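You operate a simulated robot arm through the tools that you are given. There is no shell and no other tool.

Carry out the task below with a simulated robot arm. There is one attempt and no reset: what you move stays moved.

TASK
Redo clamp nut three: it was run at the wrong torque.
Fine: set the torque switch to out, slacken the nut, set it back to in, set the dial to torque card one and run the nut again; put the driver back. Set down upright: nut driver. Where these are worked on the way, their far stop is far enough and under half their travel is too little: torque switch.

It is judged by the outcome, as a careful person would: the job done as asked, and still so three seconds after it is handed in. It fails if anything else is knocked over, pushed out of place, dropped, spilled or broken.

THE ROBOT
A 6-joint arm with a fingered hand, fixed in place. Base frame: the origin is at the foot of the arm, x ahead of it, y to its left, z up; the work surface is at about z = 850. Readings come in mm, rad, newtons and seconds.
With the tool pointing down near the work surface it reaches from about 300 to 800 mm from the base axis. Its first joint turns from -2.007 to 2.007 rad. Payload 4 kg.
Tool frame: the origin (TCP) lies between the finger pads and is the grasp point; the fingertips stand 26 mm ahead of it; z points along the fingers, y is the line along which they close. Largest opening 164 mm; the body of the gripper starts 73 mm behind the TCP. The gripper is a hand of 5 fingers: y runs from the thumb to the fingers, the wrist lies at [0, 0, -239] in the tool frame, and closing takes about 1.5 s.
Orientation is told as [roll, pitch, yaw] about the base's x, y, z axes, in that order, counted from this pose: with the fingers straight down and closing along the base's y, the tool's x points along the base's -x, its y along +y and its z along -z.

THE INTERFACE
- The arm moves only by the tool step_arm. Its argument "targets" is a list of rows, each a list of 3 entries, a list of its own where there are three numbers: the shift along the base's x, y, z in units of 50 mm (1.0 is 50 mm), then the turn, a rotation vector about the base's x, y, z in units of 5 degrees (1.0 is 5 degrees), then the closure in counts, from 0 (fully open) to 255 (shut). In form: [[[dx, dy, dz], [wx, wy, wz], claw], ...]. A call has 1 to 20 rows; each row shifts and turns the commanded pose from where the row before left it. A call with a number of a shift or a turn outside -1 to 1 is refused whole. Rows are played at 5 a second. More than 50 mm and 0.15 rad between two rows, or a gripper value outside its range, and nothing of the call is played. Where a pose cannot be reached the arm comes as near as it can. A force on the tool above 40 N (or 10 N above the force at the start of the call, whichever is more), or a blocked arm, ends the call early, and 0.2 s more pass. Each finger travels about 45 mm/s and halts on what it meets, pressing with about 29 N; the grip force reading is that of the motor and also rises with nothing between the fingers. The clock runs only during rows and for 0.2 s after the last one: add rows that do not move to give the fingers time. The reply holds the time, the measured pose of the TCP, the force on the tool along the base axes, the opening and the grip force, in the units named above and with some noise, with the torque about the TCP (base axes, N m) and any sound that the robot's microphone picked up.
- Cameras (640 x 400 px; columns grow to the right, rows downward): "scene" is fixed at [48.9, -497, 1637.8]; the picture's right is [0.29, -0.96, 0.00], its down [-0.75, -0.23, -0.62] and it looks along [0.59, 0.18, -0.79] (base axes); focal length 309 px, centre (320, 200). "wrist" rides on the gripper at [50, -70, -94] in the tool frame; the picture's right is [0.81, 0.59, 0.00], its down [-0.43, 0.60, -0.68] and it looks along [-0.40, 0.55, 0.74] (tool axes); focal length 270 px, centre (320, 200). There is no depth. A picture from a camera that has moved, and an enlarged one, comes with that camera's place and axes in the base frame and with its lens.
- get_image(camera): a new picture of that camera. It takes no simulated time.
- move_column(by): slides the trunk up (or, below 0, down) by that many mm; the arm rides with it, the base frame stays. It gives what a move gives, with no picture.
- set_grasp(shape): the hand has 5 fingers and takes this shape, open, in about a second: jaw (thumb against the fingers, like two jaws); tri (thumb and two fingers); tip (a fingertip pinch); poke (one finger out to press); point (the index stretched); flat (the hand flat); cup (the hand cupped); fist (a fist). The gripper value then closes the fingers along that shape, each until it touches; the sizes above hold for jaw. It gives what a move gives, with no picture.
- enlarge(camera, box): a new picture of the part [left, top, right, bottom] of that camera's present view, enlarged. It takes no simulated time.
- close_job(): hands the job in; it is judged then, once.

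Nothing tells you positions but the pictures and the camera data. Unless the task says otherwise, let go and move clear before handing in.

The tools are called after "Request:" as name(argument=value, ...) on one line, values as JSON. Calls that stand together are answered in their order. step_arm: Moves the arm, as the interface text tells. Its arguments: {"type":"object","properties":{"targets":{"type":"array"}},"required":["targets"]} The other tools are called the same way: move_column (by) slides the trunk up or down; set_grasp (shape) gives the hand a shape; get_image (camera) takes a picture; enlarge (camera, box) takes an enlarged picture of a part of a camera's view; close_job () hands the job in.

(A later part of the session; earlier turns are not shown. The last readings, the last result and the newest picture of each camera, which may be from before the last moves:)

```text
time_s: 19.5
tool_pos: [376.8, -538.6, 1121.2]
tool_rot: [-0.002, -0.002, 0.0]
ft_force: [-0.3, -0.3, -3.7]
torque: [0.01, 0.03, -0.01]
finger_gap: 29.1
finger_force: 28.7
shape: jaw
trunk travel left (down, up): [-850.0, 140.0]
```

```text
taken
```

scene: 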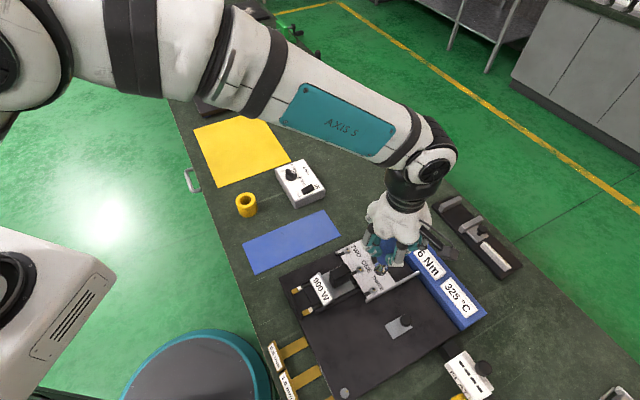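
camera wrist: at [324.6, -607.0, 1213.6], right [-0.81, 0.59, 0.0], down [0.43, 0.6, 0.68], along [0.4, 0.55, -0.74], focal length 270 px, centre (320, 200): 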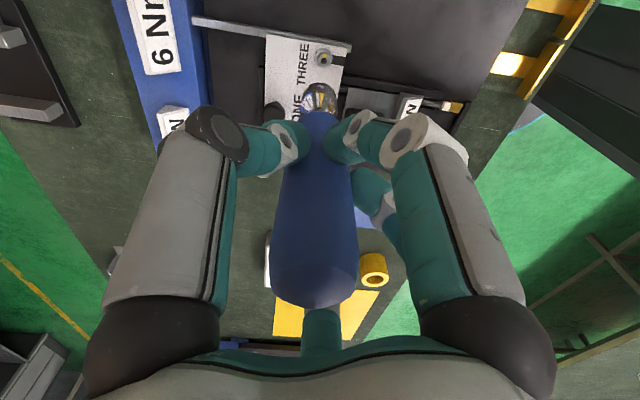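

Request:
enlarge(camera="wrist", box=[260, 20, 400, 120])

Request:
enlarge(camera="scene", box=[330, 200, 450, 310])

```text
4.00 times, centred on (330, 70) of wrist
camera zoom: at [324.6, -607.0, 1213.6], right [-0.81, 0.59, 0.0], down [0.43, 0.6, 0.68], along [0.4, 0.55, -0.74], focal length 1081 px, centre (280, 720)
```

zoom: 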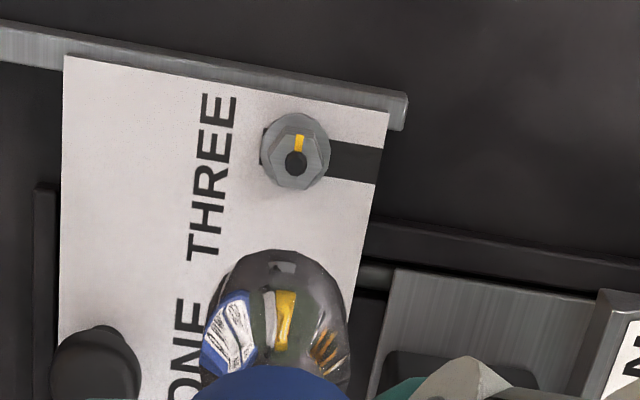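

```text
3.64 times, centred on (390, 255) of scene
camera zoom: at [48.9, -497.0, 1637.8], right [0.29, -0.96, 0.0], down [-0.75, -0.23, -0.62], along [0.59, 0.18, -0.79], focal length 1125 px, centre (66, 0)
```

zoom: 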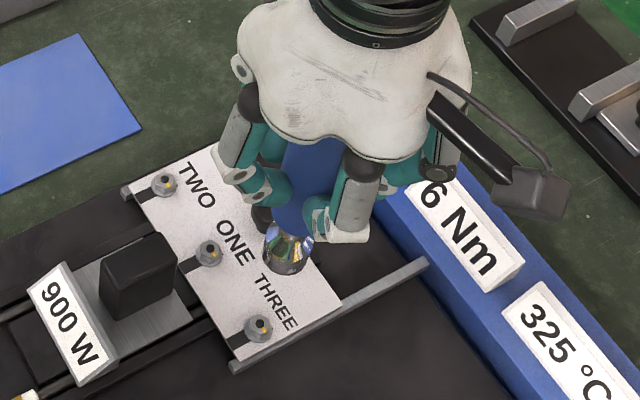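

Nut three's top comes out at about (371, -536, 901). I'll shift a little and go down to about 25 mm above it, then check the alignment.

Request:
step_arm(targets=[[[-0.09, 0.03, -0.4], [0, 0, 0], 255], [[0, 0, -0.6], [0, 0, 0], 255], [[0, 0, -0.5], [0, 0, 0], 255], [[0, 0, 0], [0, 0, 0], 255], [[0, 0, 0], [0, 0, 0], 255]])

Request:
get_image(camera="wrist")

Request:
enlarge(camera="wrist", box=[260, 20, 400, 120])

Request:
enlarge(camera="scene", box=[330, 230, 430, 310])

```text
time_s: 20.7
tool_pos: [371.6, -536.9, 1047.4]
tool_rot: [-0.002, -0.001, 0.0]
ft_force: [0.1, 0.7, -3.9]
torque: [0.01, 0.0, 0.03]
finger_gap: 29.0
finger_force: 28.7
shape: jaw
trunk travel left (down, up): [-850.0, 140.0]
```

```text
taken
camera wrist: at [320.8, -605.4, 1140.2], right [-0.81, 0.59, 0.0], down [0.43, 0.6, 0.68], along [0.4, 0.55, -0.74], focal length 270 px, centre (320, 200)
```

wrist: 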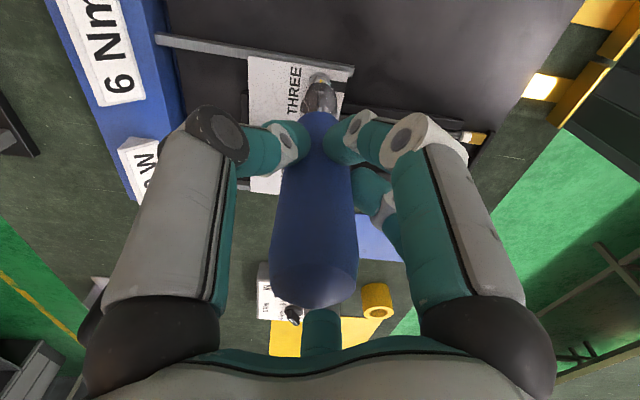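

```text
4.00 times, centred on (330, 70) of wrist
camera zoom: at [320.8, -605.4, 1140.2], right [-0.81, 0.59, 0.0], down [0.43, 0.6, 0.68], along [0.4, 0.55, -0.74], focal length 1081 px, centre (280, 720)
```

zoom: 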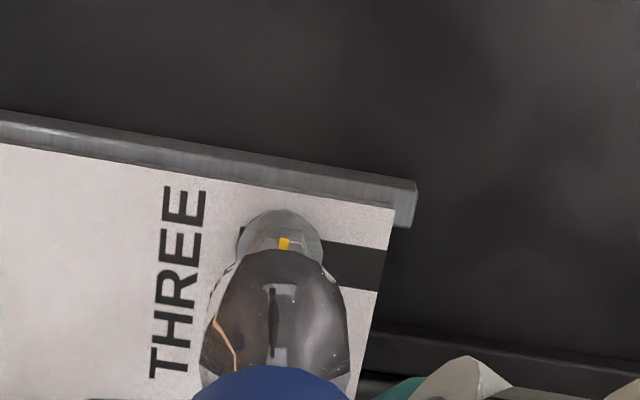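

```text
5.00 times, centred on (380, 270) of scene
camera zoom: at [48.9, -497.0, 1637.8], right [0.29, -0.96, 0.0], down [-0.75, -0.23, -0.62], along [0.59, 0.18, -0.79], focal length 1547 px, centre (20, -150)
```

zoom: 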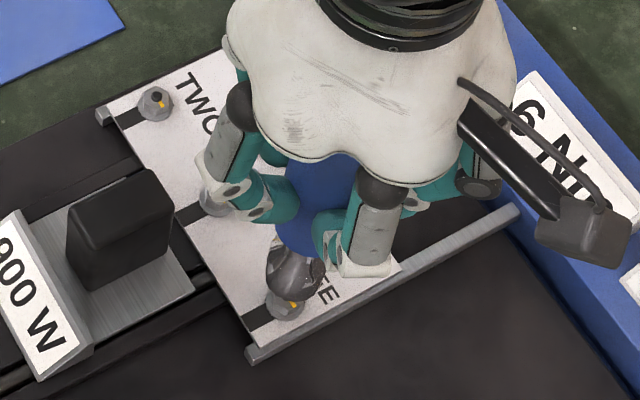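

The socket lines up with the nut in one direction. I'll zoom in from the scene camera to check the other.

Request:
enlarge(camera="scene", box=[353, 260, 400, 300])

```text
10.00 times, centred on (376, 280) of scene
camera zoom: at [48.9, -497.0, 1637.8], right [0.29, -0.96, 0.0], down [-0.75, -0.23, -0.62], along [0.59, 0.18, -0.79], focal length 3094 px, centre (-245, -600)
```

zoom: 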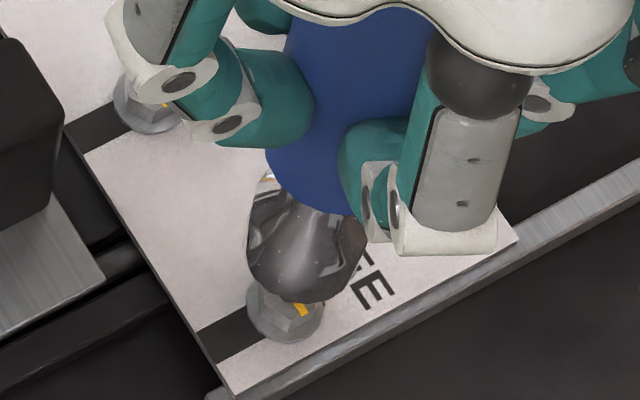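

The offset looks like about 1 mm, so I'll go down slowly onto the nut and watch the force and the microphone.

Request:
step_arm(targets=[[[0.02, 0, -0.1], [0, 0, 0], 255], [[0, 0, -0.1], [0, 0, 0], 255], [[0, 0, -0.1], [0, 0, 0], 255], [[0, 0, -0.1], [0, 0, 0], 255], [[0, 0, -0.06], [0, 0, 0], 255], [[0, 0, -0.04], [0, 0, 0], 255], [[0, 0, -0.04], [0, 0, 0], 255], [[0, 0, -0.04], [0, 0, 0], 255], [[0, 0, 0], [0, 0, 0], 255]])

Request:
enlarge(camera="wrist", box=[260, 20, 400, 120])

Request:
enlarge(camera="scene", box=[353, 260, 400, 300])

```text
time_s: 22.7
tool_pos: [371.5, -535.6, 1019.6]
tool_rot: [-0.003, -0.004, 0.001]
ft_force: [0.4, 0.4, 5.9]
torque: [-0.02, -0.02, -0.02]
finger_gap: 28.8
finger_force: 29.0
shape: jaw
trunk travel left (down, up): [-850.0, 140.0]
```

```text
4.00 times, centred on (330, 70) of wrist
camera zoom: at [319.5, -604.8, 1111.9], right [-0.81, 0.59, 0.0], down [0.43, 0.6, 0.68], along [0.4, 0.55, -0.74], focal length 1081 px, centre (280, 720)
```

zoom: 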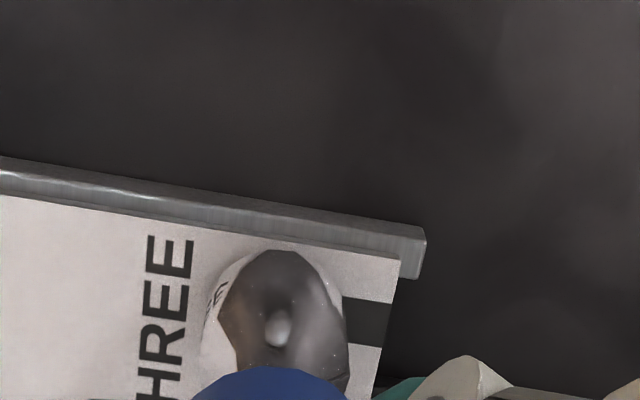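

```text
10.00 times, centred on (376, 280) of scene
camera zoom: at [48.9, -497.0, 1637.8], right [0.29, -0.96, 0.0], down [-0.75, -0.23, -0.62], along [0.59, 0.18, -0.79], focal length 3094 px, centre (-245, -600)
```

zoom: 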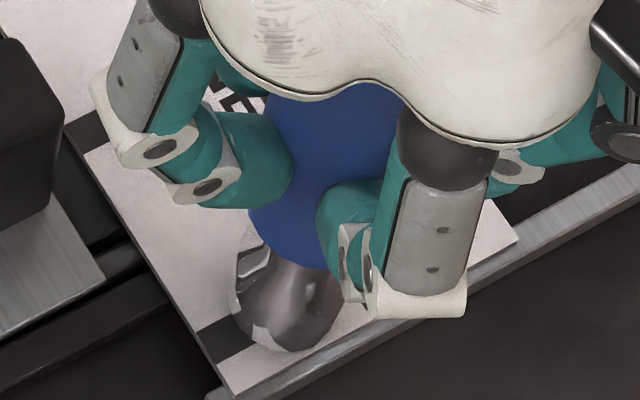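

The socket is touching the nut top with about 10 N and no sound yet. I'll press a little more to see whether it seats or runs.

Request:
step_arm(targets=[[[0, 0, -0.03], [0, 0, 0], 255], [[0, 0, -0.03], [0, 0, 0], 255], [[0, 0, 0], [0, 0, 0], 255], [[0, 0, 0], [0, 0, 0], 255], [[0, 0, 0], [0, 0, 0], 255]])

Request:
enlarge(camera="scene", box=[353, 260, 400, 300])

```text
time_s: 23.9
tool_pos: [370.2, -535.9, 1019.1]
tool_rot: [-0.005, -0.006, 0.001]
ft_force: [1.1, -2.7, 31.2]
torque: [-0.15, -0.12, 0.0]
finger_gap: 29.7
finger_force: 28.7
shape: jaw
trunk travel left (down, up): [-850.0, 140.0]
```

```text
10.00 times, centred on (376, 280) of scene
camera zoom: at [48.9, -497.0, 1637.8], right [0.29, -0.96, 0.0], down [-0.75, -0.23, -0.62], along [0.59, 0.18, -0.79], focal length 3094 px, centre (-245, -600)
```

zoom: 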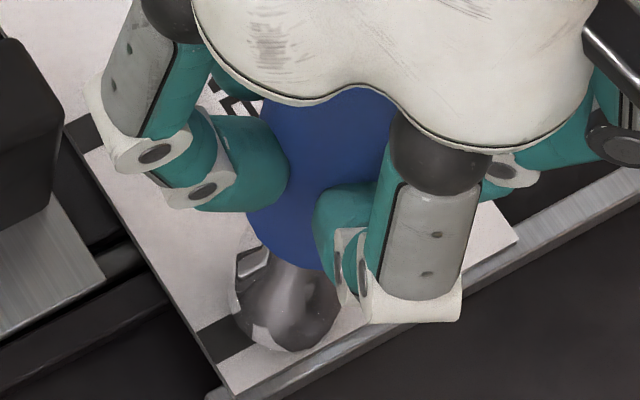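

It rests firmly on the nut top and hasn't dropped on. I'll ease the pressure slightly and turn anticlockwise (slackening) so the hex can engage.

Request:
step_arm(targets=[[[0, 0, 0.02], [0, 0, 0], 255], [[0, 0, 0], [0, 0, 0.6], 255], [[0, 0, 0], [0, 0, 0.6], 255], [[0, 0, 0], [0, 0, 0.6], 255], [[0, 0, 0], [0, 0, 0.6], 255], [[0, 0, 0], [0, 0, 0.6], 255], [[0, 0, 0], [0, 0, 0.6], 255], [[0, 0, 0], [0, 0, 0], 255]])

Request:
enlarge(camera="scene", box=[353, 260, 400, 300])

```text
time_s: 25.7
tool_pos: [371.1, -534.1, 1016.8]
tool_rot: [-0.001, -0.001, 0.313]
ft_force: [-0.2, -0.8, 20.6]
torque: [0.04, -0.1, -0.03]
finger_gap: 29.4
finger_force: 28.9
shape: jaw
trunk travel left (down, up): [-850.0, 140.0]
```

```text
10.00 times, centred on (376, 280) of scene
camera zoom: at [48.9, -497.0, 1637.8], right [0.29, -0.96, 0.0], down [-0.75, -0.23, -0.62], along [0.59, 0.18, -0.79], focal length 3094 px, centre (-245, -600)
```

zoom: 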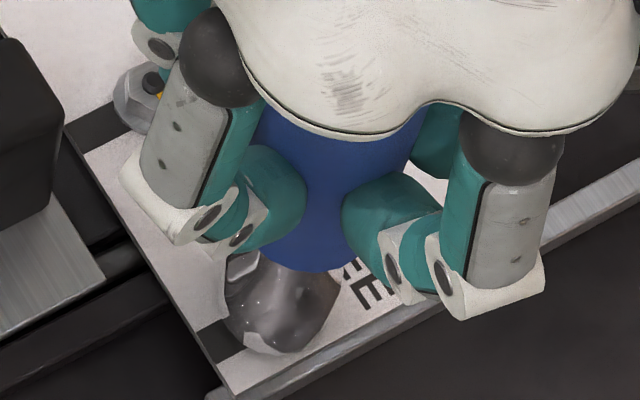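

It came down about 2 mm with no turning resistance. I'll check the alignment in the wrist camera.

Request:
get_image(camera="wrist")

Request:
enlarge(camera="wrist", box=[270, 60, 370, 130])

```text
taken
camera wrist: at [342.7, -615.9, 1109.4], right [-0.95, 0.31, 0.0], down [0.22, 0.7, 0.68], along [0.21, 0.64, -0.74], focal length 270 px, centre (320, 200)
```

wrist: 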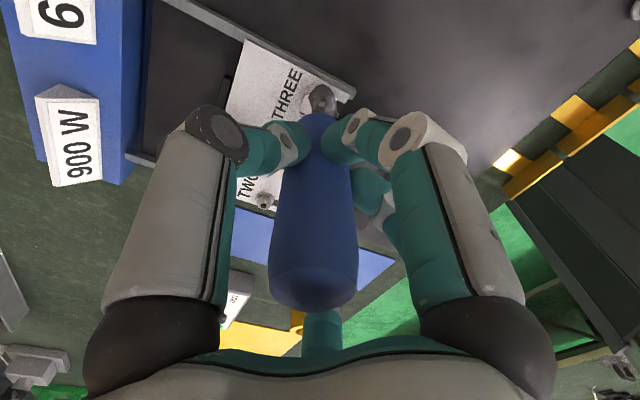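

```text
5.71 times, centred on (320, 95) of wrist
camera zoom: at [342.7, -615.9, 1109.4], right [-0.95, 0.31, 0.0], down [0.22, 0.7, 0.68], along [0.21, 0.64, -0.74], focal length 1544 px, centre (320, 800)
```

zoom: 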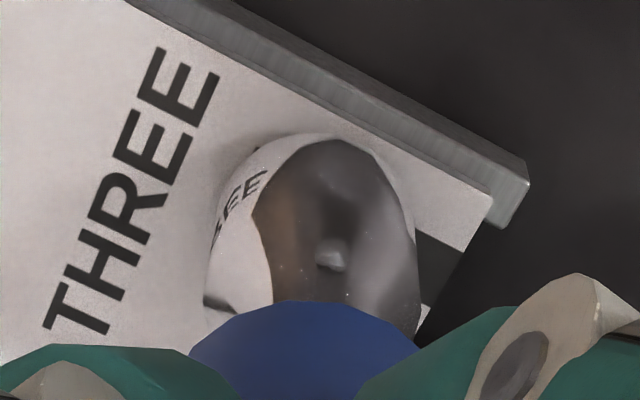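

The socket still seems to rest at the nut's top. Before going on, I'll look at the control box for any indicator.

Request:
enlarge(camera="scene", box=[270, 150, 340, 215])

Request:
step_arm(targets=[[[0, 0, 0], [0, 0, 0.6], 255], [[0, 0, 0], [0, 0, 0.6], 255], [[0, 0, 0], [0, 0, 0.6], 255], [[0, 0, 0], [0, 0, 0.6], 255], [[0, 0, 0], [0, 0, 0.6], 255], [[0, 0, 0], [0, 0, 0.6], 255], [[0, 0, 0], [0, 0, 0.6], 255], [[0, 0, 0], [0, 0, 0.6], 255], [[0, 0, 0], [0, 0, 0.6], 255], [[0, 0, 0], [0, 0, 0.6], 255], [[0, 0, 0], [0, 0, 0.6], 255], [[0, 0, 0], [0, 0, 0.6], 255], [[0, 0, 0], [0, 0, 0], 255]])

Request:
enlarge(camera="scene", box=[353, 260, 400, 300])

```text
6.15 times, centred on (305, 182) of scene
camera zoom: at [48.9, -497.0, 1637.8], right [0.29, -0.96, 0.0], down [-0.75, -0.23, -0.62], along [0.59, 0.18, -0.79], focal length 1904 px, centre (412, 308)
```

zoom: 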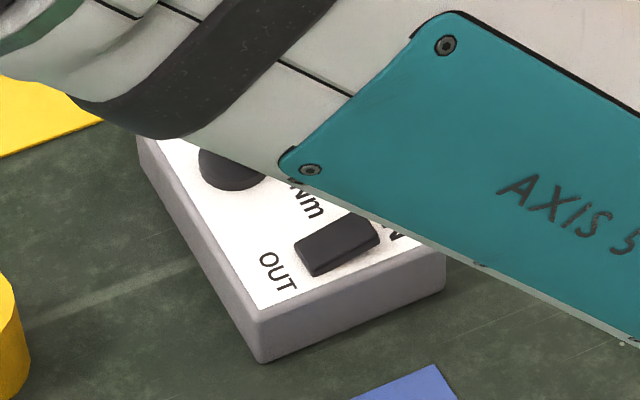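

```text
time_s: 28.5
tool_pos: [416.1, -496.8, 1012.4]
tool_rot: [-0.021, 0.085, 0.615]
ft_force: [-2.4, -1.6, 20.4]
torque: [-0.72, 0.51, -0.03]
finger_gap: 29.9
finger_force: 28.4
shape: jaw
out of reach, approached as far as the arm can: row 2, 3, 4, 5, 6, 7, 8, 9, 10, 11, 12
trunk travel left (down, up): [-850.0, 140.0]
```

```text
10.00 times, centred on (376, 280) of scene
camera zoom: at [48.9, -497.0, 1637.8], right [0.29, -0.96, 0.0], down [-0.75, -0.23, -0.62], along [0.59, 0.18, -0.79], focal length 3094 px, centre (-245, -600)
```

zoom: 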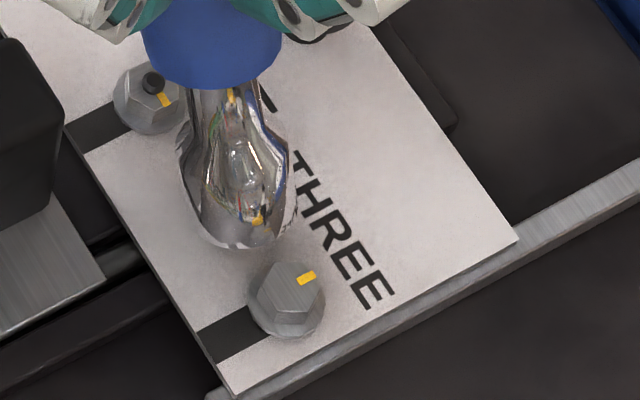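

The arm ran out of wrist turn and slid the socket off sideways, and it is now resting on the plate between nuts one and three. Nut three has risen and its mark has turned, so it is slackened. I'll lift straight up with the trunk so nothing gets dragged.

Request:
move_column(by=70)

Request:
get_image(camera="wrist")

Request:
get_image(camera="scene")

Request:
enlarge(camera="scene", box=[340, 235, 410, 305])

```text
time_s: 29.6
tool_pos: [416.9, -496.3, 1080.8]
tool_rot: [-0.018, 0.085, 0.616]
ft_force: [-0.3, -0.3, -3.7]
torque: [0.03, 0.01, 0.01]
finger_gap: 29.6
finger_force: 29.0
shape: jaw
trunk travel left (down, up): [-920.0, 70.0]
```

```text
taken
camera wrist: at [420.8, -574.7, 1178.6], right [-1.0, 0.01, 0.06], down [0.05, 0.78, 0.63], along [-0.04, 0.63, -0.78], focal length 270 px, centre (320, 200)
```

wrist: 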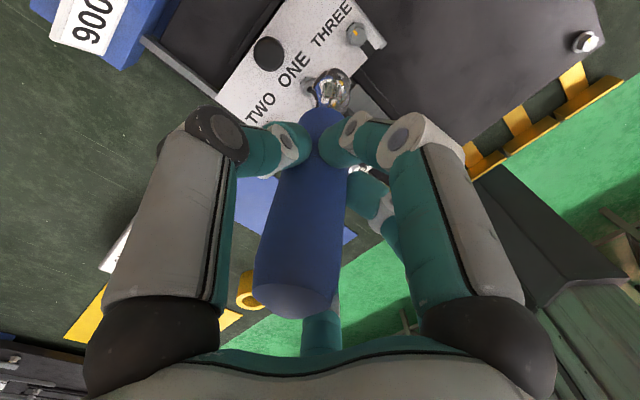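

```text
taken
```

scene: 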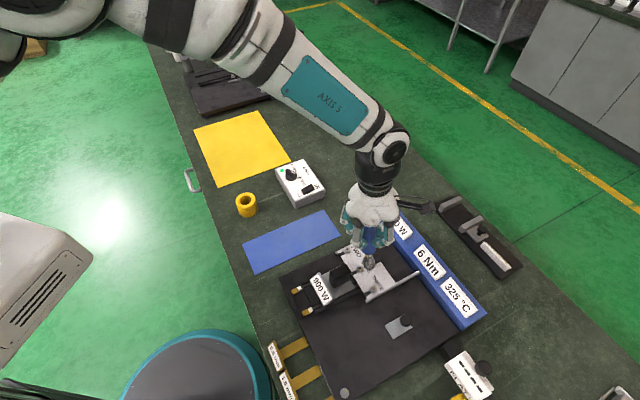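

```text
5.71 times, centred on (375, 270) of scene
camera zoom: at [48.9, -497.0, 1637.8], right [0.29, -0.96, 0.0], down [-0.75, -0.23, -0.62], along [0.59, 0.18, -0.79], focal length 1768 px, centre (6, -200)
```

zoom: 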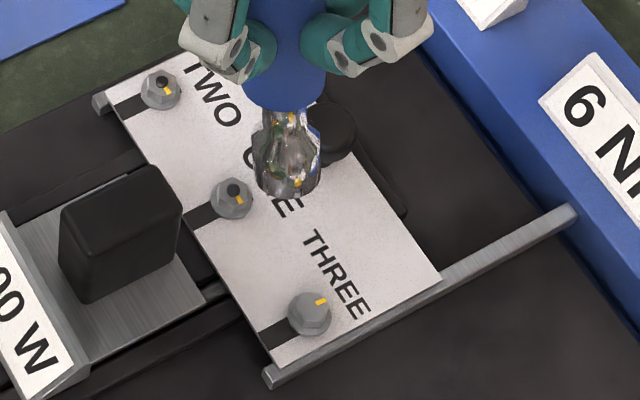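

Nut three is up off its thread and nothing else seems to have moved. I'll check the control box and nut three up close.

Request:
enlarge(camera="scene", box=[270, 150, 340, 215])

Request:
enlarge(camera="scene", box=[355, 265, 395, 305])

Request:
enlarge(camera="wrist", box=[270, 0, 400, 110])

```text
6.15 times, centred on (305, 182) of scene
camera zoom: at [48.9, -497.0, 1637.8], right [0.29, -0.96, 0.0], down [-0.75, -0.23, -0.62], along [0.59, 0.18, -0.79], focal length 1904 px, centre (412, 308)
```

zoom: 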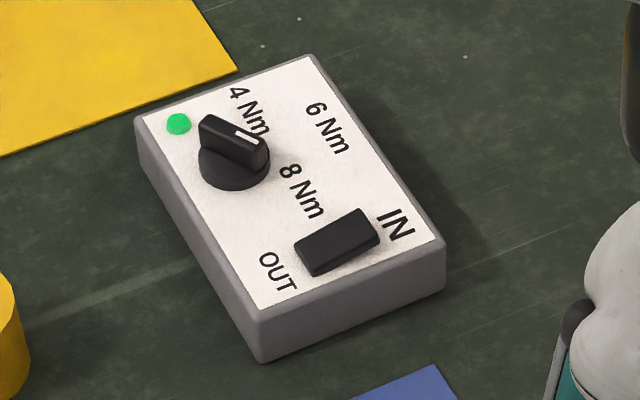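

```text
10.00 times, centred on (375, 285) of scene
camera zoom: at [48.9, -497.0, 1637.8], right [0.29, -0.96, 0.0], down [-0.75, -0.23, -0.62], along [0.59, 0.18, -0.79], focal length 3094 px, centre (-230, -650)
```

zoom: 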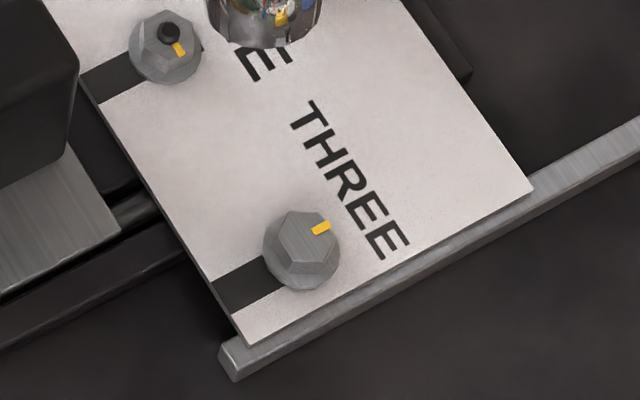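

```text
3.64 times, centred on (335, 55) of wrist
camera zoom: at [420.8, -574.7, 1178.6], right [-1.0, 0.01, 0.06], down [0.05, 0.78, 0.63], along [-0.04, 0.63, -0.78], focal length 983 px, centre (266, 727)
```

zoom: 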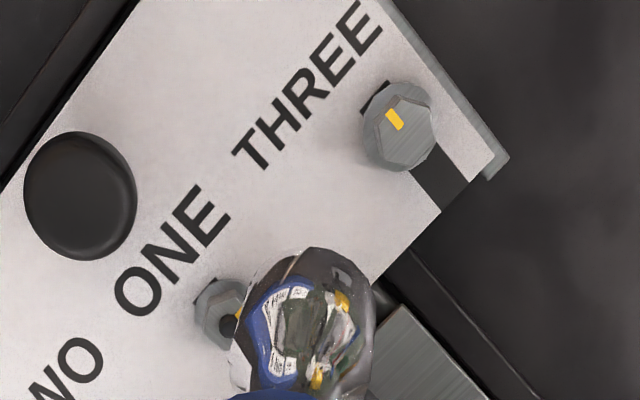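

The green lamp is lit and nut three has been backed out, so the driver runs when it is pressed on. Now I'll straighten the hand and see where the commanded pose lies.

Request:
step_arm(targets=[[[0, 0, 0.5], [0, 0, -0.5], 255], [[0, 0, 0.5], [0, 0, -1], 255], [[0, 0, 0], [0, 0, -1], 255], [[0, 0, 0], [0, 0, -1], 255], [[0, 0, 0], [0, 0, -1], 255], [[0, 0, 0], [0, 0, -1], 255], [[0, 0, 0], [0, 0, 0], 255]])

```text
time_s: 31.1
tool_pos: [416.2, -495.2, 1130.9]
tool_rot: [-0.018, 0.086, 0.135]
ft_force: [-0.4, 0.5, -4.8]
torque: [-0.02, -0.04, 0.02]
finger_gap: 29.3
finger_force: 28.9
shape: jaw
trunk travel left (down, up): [-920.0, 70.0]
```

The commanded pose now matches the measured one. I'll take out the leftover tilt and yaw, then carry the driver back over its holder.

Request:
step_arm(targets=[[[0, 0, 0], [0, 0, -0.8], 255], [[0, 0, 0], [0, 0, -0.747], 255], [[0, 0, 0], [0, -0.986, 0], 255], [[0, 0, 0], [0.206, 0, 0], 255], [[0.12, 0.38, 0], [0, 0, 0], 255], [[0.24, 0.76, 0], [0, 0, 0], 255], [[0.24, 0.76, 0], [0, 0, 0], 255], [[0.24, 0.76, 0], [0, 0, 0], 255], [[0.24, 0.76, 0], [0, 0, 0], 255], [[0.24, 0.76, 0], [0, 0, 0], 255], [[0.24, 0.76, 0], [0, 0, 0], 255], [[0.24, 0.76, 0], [0, 0, 0], 255], [[0.24, 0.76, 0], [0, 0, 0], 255], [[0.24, 0.76, 0], [0, 0, 0], 255], [[0.12, 0.41, 0], [0, 0, 0], 255], [[0, 0, 0], [0, 0, 0], 255], [[0, 0, 0], [0, 0, 0], 255]])

Request:
get_image(camera="wrist")

Request:
enlarge(camera="wrist", box=[280, 10, 370, 120])

Request:
enlarge(camera="scene", box=[200, 100, 300, 225])

```text
time_s: 34.8
tool_pos: [539.2, -112.0, 1132.4]
tool_rot: [0.001, -0.001, 0.002]
ft_force: [0.9, -1.0, -4.3]
torque: [0.02, 0.0, 0.0]
finger_gap: 29.4
finger_force: 29.2
shape: jaw
trunk travel left (down, up): [-920.0, 70.0]
```

```text
taken
camera wrist: at [488.1, -181.6, 1225.0], right [-0.81, 0.59, 0.0], down [0.43, 0.6, 0.68], along [0.4, 0.55, -0.74], focal length 270 px, centre (320, 200)
```

wrist: 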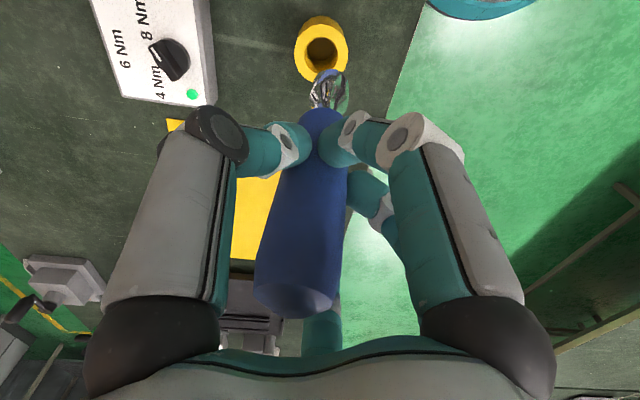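

```text
3.64 times, centred on (325, 65) of wrist
camera zoom: at [488.1, -181.6, 1225.0], right [-0.81, 0.59, 0.0], down [0.43, 0.6, 0.68], along [0.4, 0.55, -0.74], focal length 983 px, centre (302, 691)
```

zoom: 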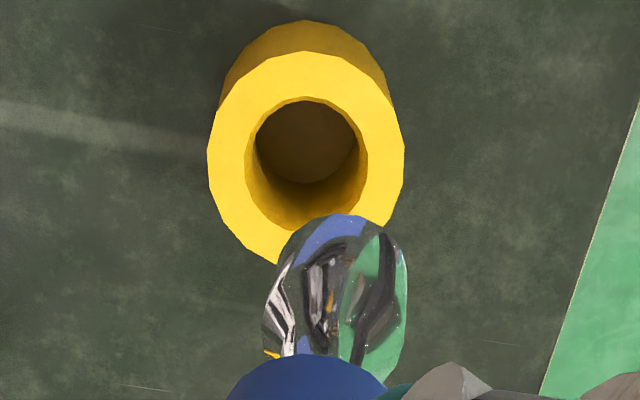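

```text
3.20 times, centred on (250, 162) of scene
camera zoom: at [48.9, -497.0, 1637.8], right [0.29, -0.96, 0.0], down [-0.75, -0.23, -0.62], along [0.59, 0.18, -0.79], focal length 990 px, centre (544, 320)
```

zoom: 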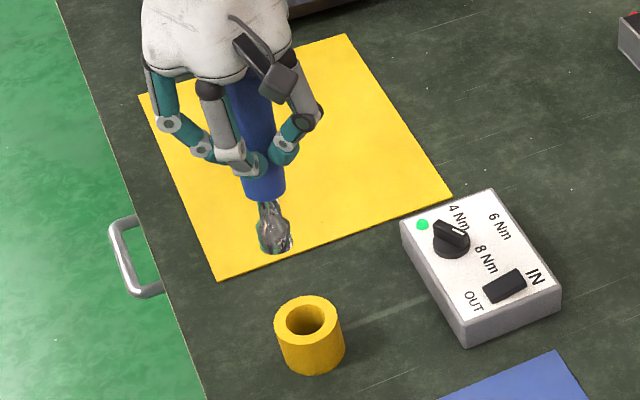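

The driver got tilted a few degrees within the hand when it slid off. I need to measure that tilt so I can set it down upright.

Request:
enlarge(camera="wrist", box=[235, 60, 385, 330])

Request:
enlarge(camera="scene", box=[225, 110, 285, 190])

```text
1.48 times, centred on (310, 195) of wrist
camera zoom: at [488.1, -181.6, 1225.0], right [-0.81, 0.59, 0.0], down [0.43, 0.6, 0.68], along [0.4, 0.55, -0.74], focal length 400 px, centre (335, 207)
```

zoom: 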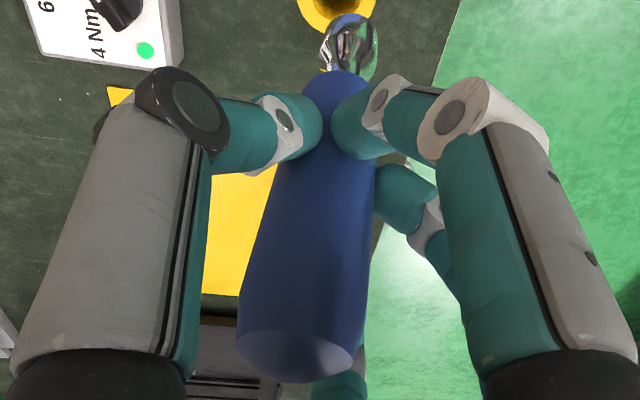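

```text
5.00 times, centred on (255, 150) of scene
camera zoom: at [48.9, -497.0, 1637.8], right [0.29, -0.96, 0.0], down [-0.75, -0.23, -0.62], along [0.59, 0.18, -0.79], focal length 1547 px, centre (645, 450)
```

zoom: 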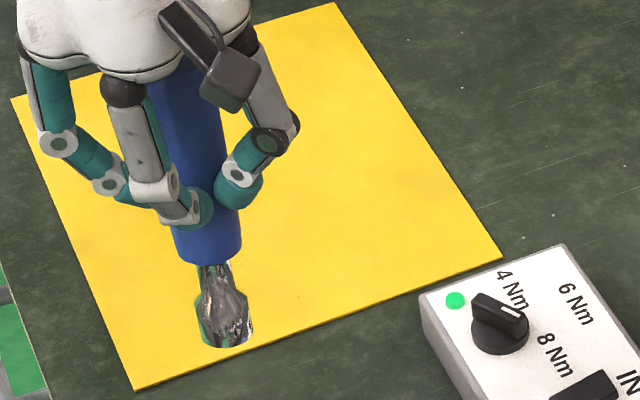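

The driver leans about 0.11 rad toward the base within the grip, pivoted about the pads. I'll counter-tilt the hand by that amount and check that it is vertical.

Request:
step_arm(targets=[[[0, 0, 0], [0, -0.66, 0], 255], [[0, 0, 0], [0, -0.66, 0], 255], [[0, 0, 0], [0, 0, 0], 255], [[0, 0, 0], [0, 0, 0], 255]])

Request:
enlarge(camera="scene", box=[225, 110, 285, 190])

Request:
enlarge(camera="wrist", box=[280, 10, 370, 120])

Request:
get_image(camera="wrist")

```text
time_s: 35.8
tool_pos: [537.4, -113.5, 1131.6]
tool_rot: [0.003, -0.115, 0.001]
ft_force: [-1.5, -0.2, -4.0]
torque: [0.03, 0.0, -0.01]
finger_gap: 29.3
finger_force: 28.8
shape: jaw
trunk travel left (down, up): [-920.0, 70.0]
```

```text
5.00 times, centred on (255, 150) of scene
camera zoom: at [48.9, -497.0, 1637.8], right [0.29, -0.96, 0.0], down [-0.75, -0.23, -0.62], along [0.59, 0.18, -0.79], focal length 1547 px, centre (645, 450)
```

zoom: 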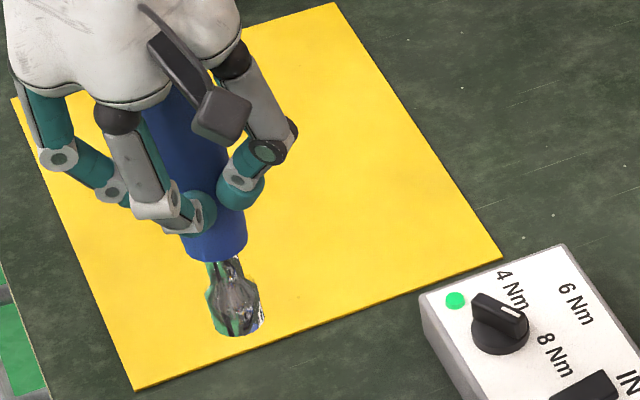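

```text
3.64 times, centred on (325, 65) of wrist
camera zoom: at [475.9, -182.7, 1218.1], right [-0.8, 0.59, -0.09], down [0.35, 0.6, 0.72], along [0.48, 0.55, -0.69], focal length 983 px, centre (302, 691)
```

zoom: 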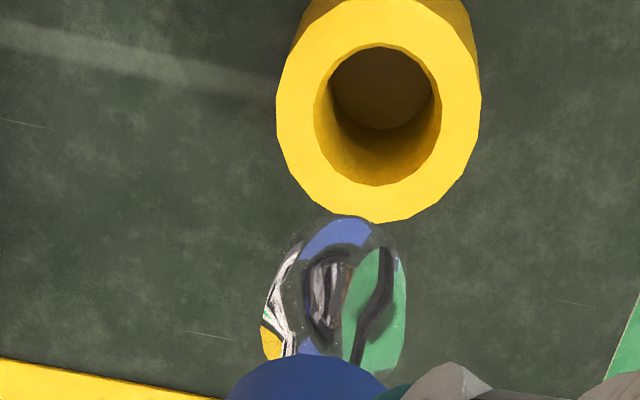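

```text
taken
camera wrist: at [475.9, -182.7, 1218.1], right [-0.8, 0.59, -0.09], down [0.35, 0.6, 0.72], along [0.48, 0.55, -0.69], focal length 270 px, centre (320, 200)
```

wrist: 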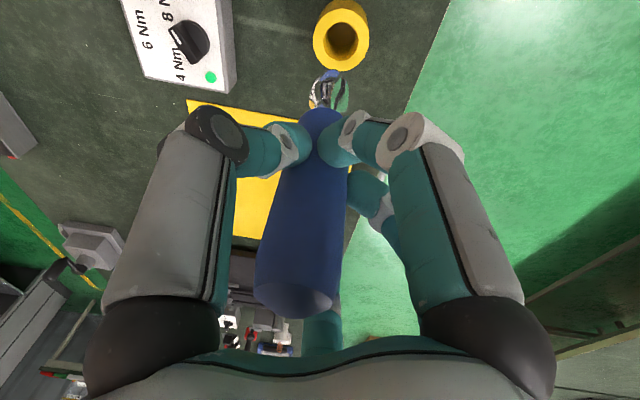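

The driver now looks close to vertical, but its tip is a few mm off the TCP axis. I'll shift over and go down until the tip is just above the holder rim, then line it up by eye.

Request:
step_arm(targets=[[[-0.07, 0.07, -0.3], [0, 0, 0], 255], [[0, 0, -0.6], [0, 0, 0], 255], [[0, 0, -0.6], [0, 0, 0], 255], [[0, 0, -0.4], [0, 0, 0], 255], [[0, 0, -0.1], [0, 0, 0], 255], [[0, 0, 0], [0, 0, 0], 255], [[0, 0, 0], [0, 0, 0], 255]])

Request:
enlarge(camera="wrist", box=[280, 10, 370, 120])

Request:
enlarge(camera="scene", box=[215, 160, 275, 225])

```text
time_s: 37.4
tool_pos: [534.5, -111.0, 1031.8]
tool_rot: [0.0, -0.114, 0.001]
ft_force: [0.1, 0.7, -4.9]
torque: [0.01, 0.02, 0.02]
finger_gap: 29.6
finger_force: 29.4
shape: jaw
trunk travel left (down, up): [-920.0, 70.0]
```

```text
3.64 times, centred on (325, 65) of wrist
camera zoom: at [472.4, -179.8, 1117.7], right [-0.8, 0.59, -0.09], down [0.35, 0.6, 0.72], along [0.48, 0.55, -0.69], focal length 983 px, centre (302, 691)
```

zoom: 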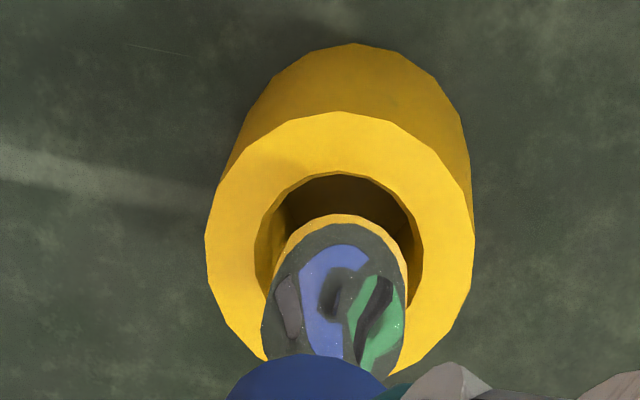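

```text
6.15 times, centred on (245, 192) of scene
camera zoom: at [48.9, -497.0, 1637.8], right [0.29, -0.96, 0.0], down [-0.75, -0.23, -0.62], along [0.59, 0.18, -0.79], focal length 1904 px, centre (782, 246)
```

zoom: 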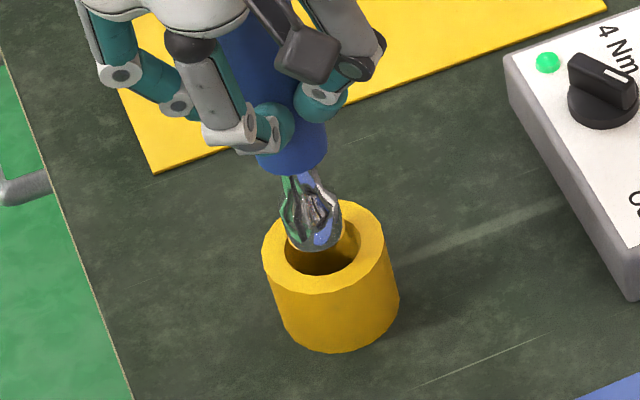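

The tip is about 20 mm above the rim and a few mm short of its centre. I'll correct and come down closer.

Request:
step_arm(targets=[[[0.055, 0.016, -0.1], [0, 0, 0], 255], [[0, 0, -0.16], [0, 0, 0], 255], [[0, 0, 0], [0, 0, 0], 255], [[0, 0, 0], [0, 0, 0], 255]])

Request:
enlarge(camera="wrist", box=[280, 10, 370, 120])

Request:
enlarge(camera="scene", box=[225, 180, 265, 220])

```text
time_s: 38.4
tool_pos: [535.4, -109.7, 1018.5]
tool_rot: [0.0, -0.114, 0.002]
ft_force: [0.0, 0.1, -5.0]
torque: [0.03, 0.01, 0.04]
finger_gap: 29.5
finger_force: 29.0
shape: jaw
trunk travel left (down, up): [-920.0, 70.0]
```

```text
3.64 times, centred on (325, 65) of wrist
camera zoom: at [474.8, -178.2, 1104.5], right [-0.8, 0.59, -0.09], down [0.35, 0.6, 0.72], along [0.48, 0.55, -0.69], focal length 983 px, centre (302, 691)
```

zoom: 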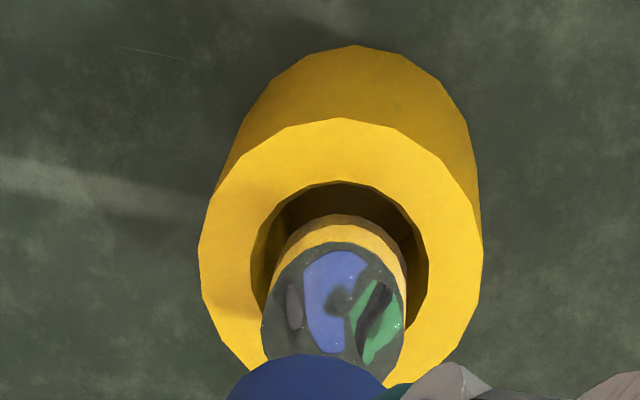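

```text
10.00 times, centred on (245, 200) of scene
camera zoom: at [48.9, -497.0, 1637.8], right [0.29, -0.96, 0.0], down [-0.75, -0.23, -0.62], along [0.59, 0.18, -0.79], focal length 3094 px, centre (1070, 200)
```

zoom: 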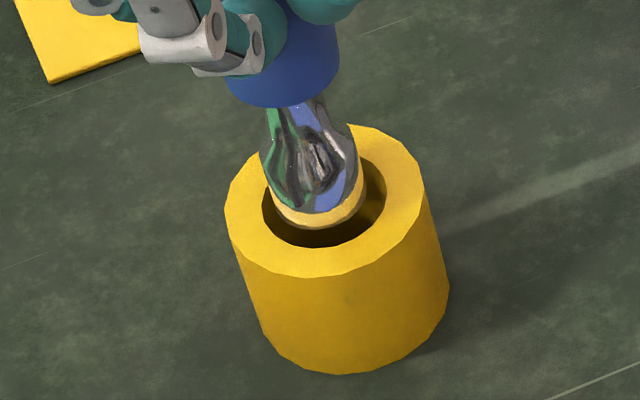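

The tip sits over the hole with about 1 mm of error and roughly 4 mm of clearance. I'll nudge it and lower it slowly, checking the force.

Request:
step_arm(targets=[[[0.022, 0.004, -0.04], [0, 0, 0], 255], [[0, 0, -0.05], [0, 0, 0], 255], [[0, 0, -0.05], [0, 0, 0], 255], [[0, 0, -0.05], [0, 0, 0], 255], [[0, 0, -0.04], [0, 0, 0], 255], [[0, 0, 0], [0, 0, 0], 255]])

Request:
enlarge(camera="wrist", box=[280, 10, 370, 120])

Request:
enlarge(camera="scene", box=[225, 180, 265, 220])

```text
time_s: 39.8
tool_pos: [537.5, -109.2, 1006.0]
tool_rot: [0.0, -0.116, 0.001]
ft_force: [-0.4, 0.8, -4.4]
torque: [-0.01, 0.02, -0.01]
finger_gap: 29.4
finger_force: 29.5
shape: jaw
trunk travel left (down, up): [-920.0, 70.0]
```

```text
3.64 times, centred on (325, 65) of wrist
camera zoom: at [475.5, -178.3, 1092.7], right [-0.8, 0.59, -0.09], down [0.35, 0.6, 0.72], along [0.48, 0.55, -0.69], focal length 983 px, centre (302, 691)
```

zoom: 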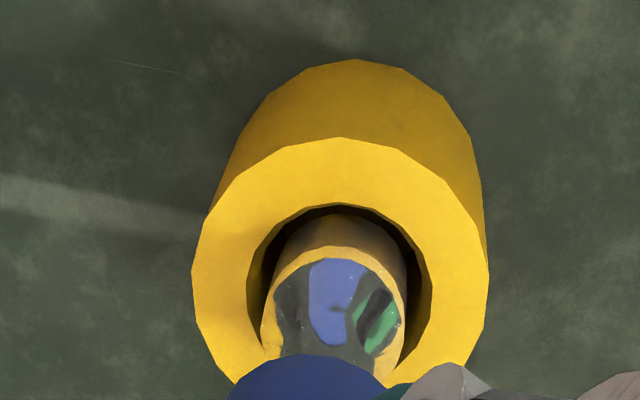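

```text
10.00 times, centred on (245, 200) of scene
camera zoom: at [48.9, -497.0, 1637.8], right [0.29, -0.96, 0.0], down [-0.75, -0.23, -0.62], along [0.59, 0.18, -0.79], focal length 3094 px, centre (1070, 200)
```

zoom: 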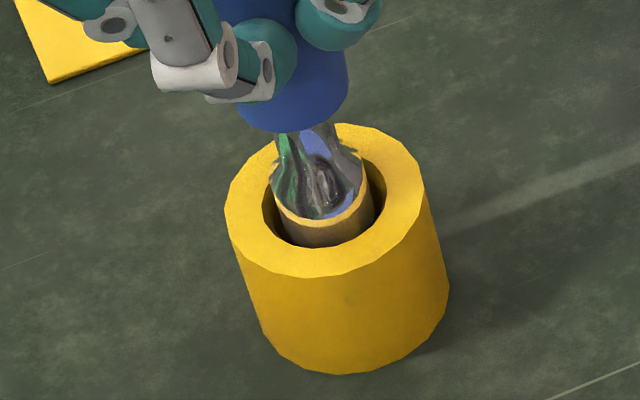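

The socket is inside the hole with no contact force. I'll keep lowering it to the seat.

Request:
step_arm(targets=[[[-0.01, 0.008, -0.1], [0, 0, 0], 255], [[0, 0, -0.1], [0, 0, 0], 255], [[0, 0, -0.1], [0, 0, 0], 255], [[0, 0, -0.1], [0, 0, 0], 255], [[0, 0, -0.1], [0, 0, 0], 255], [[0, 0, -0.1], [0, 0, 0], 255], [[0, 0, 0], [0, 0, 0], 255]])

Request:
enlarge(camera="wrist", box=[240, 20, 400, 150])

Request:
enlarge(camera="scene", box=[225, 170, 265, 220])

```text
time_s: 41.4
tool_pos: [535.8, -108.8, 976.4]
tool_rot: [-0.001, -0.115, 0.001]
ft_force: [-0.3, -0.4, -4.6]
torque: [-0.01, 0.02, 0.02]
finger_gap: 29.3
finger_force: 28.7
shape: jaw
trunk travel left (down, up): [-920.0, 70.0]
```

```text
3.08 times, centred on (320, 85) of wrist
camera zoom: at [475.4, -177.2, 1062.5], right [-0.8, 0.59, -0.09], down [0.35, 0.6, 0.72], along [0.48, 0.55, -0.69], focal length 832 px, centre (320, 554)
```

zoom: 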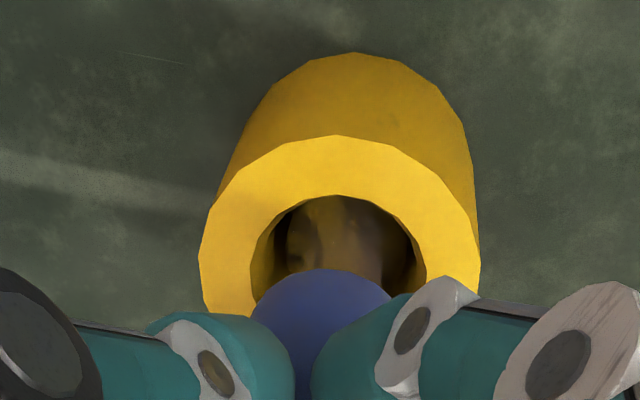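

```text
8.00 times, centred on (245, 195) of scene
camera zoom: at [48.9, -497.0, 1637.8], right [0.29, -0.96, 0.0], down [-0.75, -0.23, -0.62], along [0.59, 0.18, -0.79], focal length 2475 px, centre (920, 240)
```

zoom: 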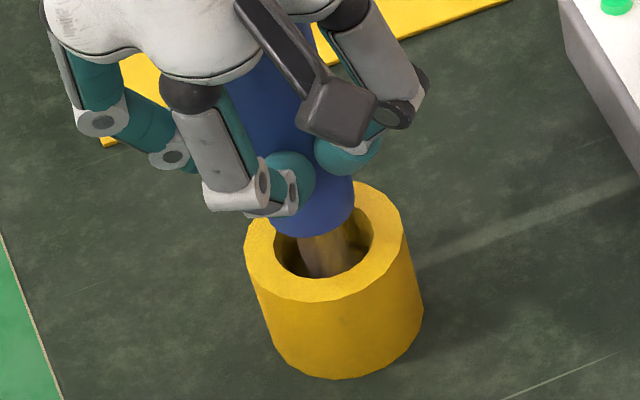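

The driver is about 8 mm above its seat. The handle looks slightly off the hole's centre, so I'll check its lean before letting it down further.

Request:
get_image(camera="wrist")

Request:
enlarge(camera="scene", box=[210, 135, 280, 220])

```text
taken
camera wrist: at [475.4, -177.2, 1062.5], right [-0.8, 0.59, -0.09], down [0.35, 0.6, 0.72], along [0.48, 0.55, -0.69], focal length 270 px, centre (320, 200)
```

wrist: 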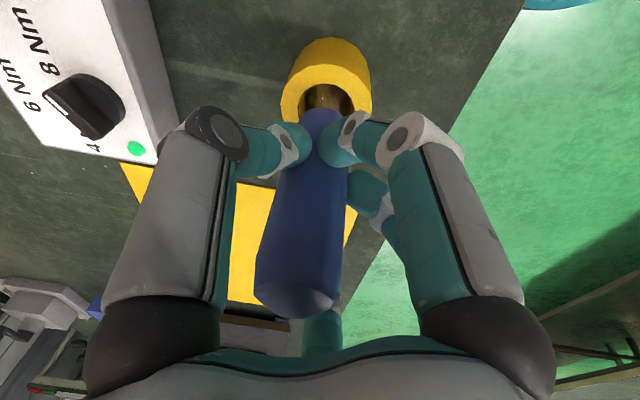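

```text
4.71 times, centred on (245, 178) of scene
camera zoom: at [48.9, -497.0, 1637.8], right [0.29, -0.96, 0.0], down [-0.75, -0.23, -0.62], along [0.59, 0.18, -0.79], focal length 1456 px, centre (673, 306)
```

zoom: 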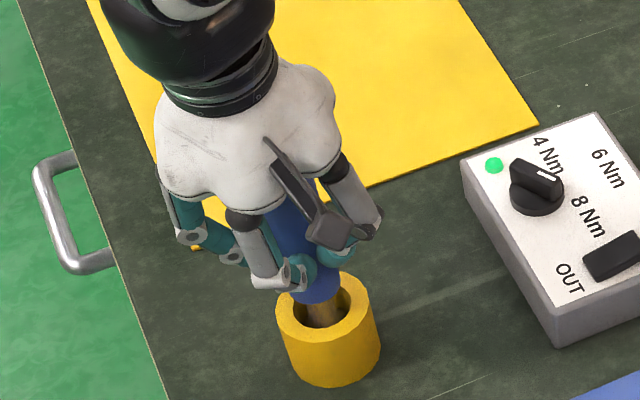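

The lean is small and the holder will keep the driver upright, so I'll keep lowering until its base touches down.

Request:
step_arm(targets=[[[0, 0, -0.06], [0, 0, 0], 255], [[0, 0, -0.04], [0, 0, 0], 255], [[0, 0, -0.03], [0, 0, 0], 255], [[0, 0, 0], [0, 0, 0], 255]])

```text
time_s: 42.4
tool_pos: [536.1, -108.7, 970.3]
tool_rot: [-0.001, -0.116, 0.001]
ft_force: [-0.5, 0.2, -4.1]
torque: [0.01, 0.02, 0.0]
finger_gap: 29.4
finger_force: 28.8
shape: jaw
trunk travel left (down, up): [-920.0, 70.0]
```

Request:
step_arm(targets=[[[0, 0, -0.02], [0, 0, 0], 255], [[0, 0, -0.02], [0, 0, 0], 255], [[0, 0, 0], [0, 0, 0], 255]])

```text
time_s: 43.1
tool_pos: [535.8, -108.3, 968.1]
tool_rot: [-0.001, -0.114, 0.0]
ft_force: [0.7, 0.0, -4.7]
torque: [-0.04, 0.04, 0.01]
finger_gap: 29.4
finger_force: 29.4
shape: jaw
trunk travel left (down, up): [-920.0, 70.0]
```

I see no touch-down yet at z = 968, so I'll continue in 1 mm steps.

Request:
step_arm(targets=[[[0, 0, -0.02], [0, 0, 0], 255], [[0, 0, -0.02], [0, 0, 0], 255], [[0, 0, 0], [0, 0, 0], 255]])

Request:
step_arm(targets=[[[0, 0, -0.02], [0, 0, 0], 255], [[0, 0, 0], [0, 0, 0], 255]])

```text
time_s: 44.0
tool_pos: [535.9, -108.9, 966.4]
tool_rot: [0.0, -0.117, 0.004]
ft_force: [-1.6, 0.2, 4.5]
torque: [0.0, 0.04, -0.02]
finger_gap: 29.5
finger_force: 28.6
shape: jaw
trunk travel left (down, up): [-920.0, 70.0]
```

```text
time_s: 44.5
tool_pos: [534.2, -108.0, 967.2]
tool_rot: [-0.001, -0.117, 0.002]
ft_force: [-2.9, -0.3, 13.0]
torque: [-0.04, 0.0, -0.02]
finger_gap: 29.4
finger_force: 28.9
shape: jaw
trunk travel left (down, up): [-920.0, 70.0]
```

The base has touched down. I'll take off the pressure, open the hand gently and look.

Request:
step_arm(targets=[[[0, 0, 0.03], [0, 0, 0], 255], [[0, 0, 0], [0, 0, 0], 200], [[0, 0, 0], [0, 0, 0], 150], [[0, 0, 0], [0, 0, 0], 100], [[0, 0, 0], [0, 0, 0], 50], [[0, 0, 0], [0, 0, 0], 0], [[0, 0, 0], [0, 0, 0], 0], [[0, 0, 0], [0, 0, 0], 0], [[0, 0, 0], [0, 0, 0], 0], [[0, 0, 0], [0, 0, 0], 0]])

Request:
get_image(camera="wrist")

Request:
enlarge(camera="scene", box=[210, 135, 280, 220])

```text
time_s: 46.8
tool_pos: [535.9, -108.1, 967.8]
tool_rot: [0.0, -0.115, 0.003]
ft_force: [0.4, -0.5, -0.1]
torque: [0.05, -0.02, 0.01]
finger_gap: 163.7
finger_force: 0.1
shape: jaw
trunk travel left (down, up): [-920.0, 70.0]
```

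```text
taken
camera wrist: at [475.0, -177.4, 1053.0], right [-0.8, 0.59, -0.09], down [0.35, 0.6, 0.72], along [0.48, 0.55, -0.69], focal length 270 px, centre (320, 200)
```

wrist: 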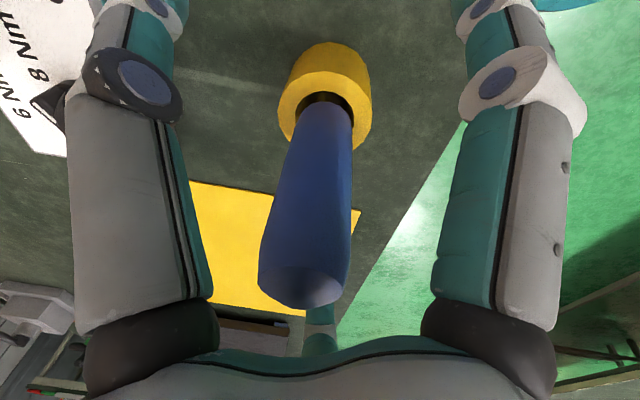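

```text
4.71 times, centred on (245, 178) of scene
camera zoom: at [48.9, -497.0, 1637.8], right [0.29, -0.96, 0.0], down [-0.75, -0.23, -0.62], along [0.59, 0.18, -0.79], focal length 1456 px, centre (673, 306)
```

zoom: 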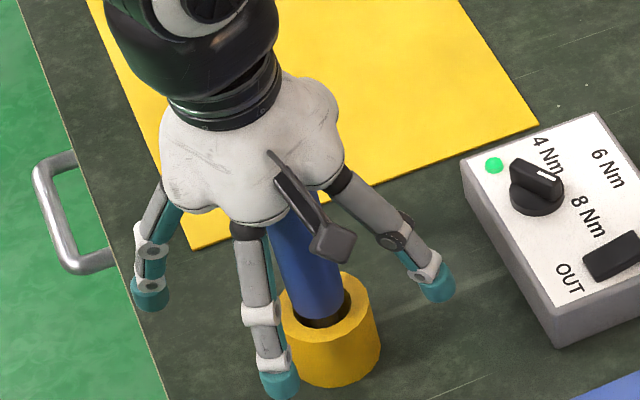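

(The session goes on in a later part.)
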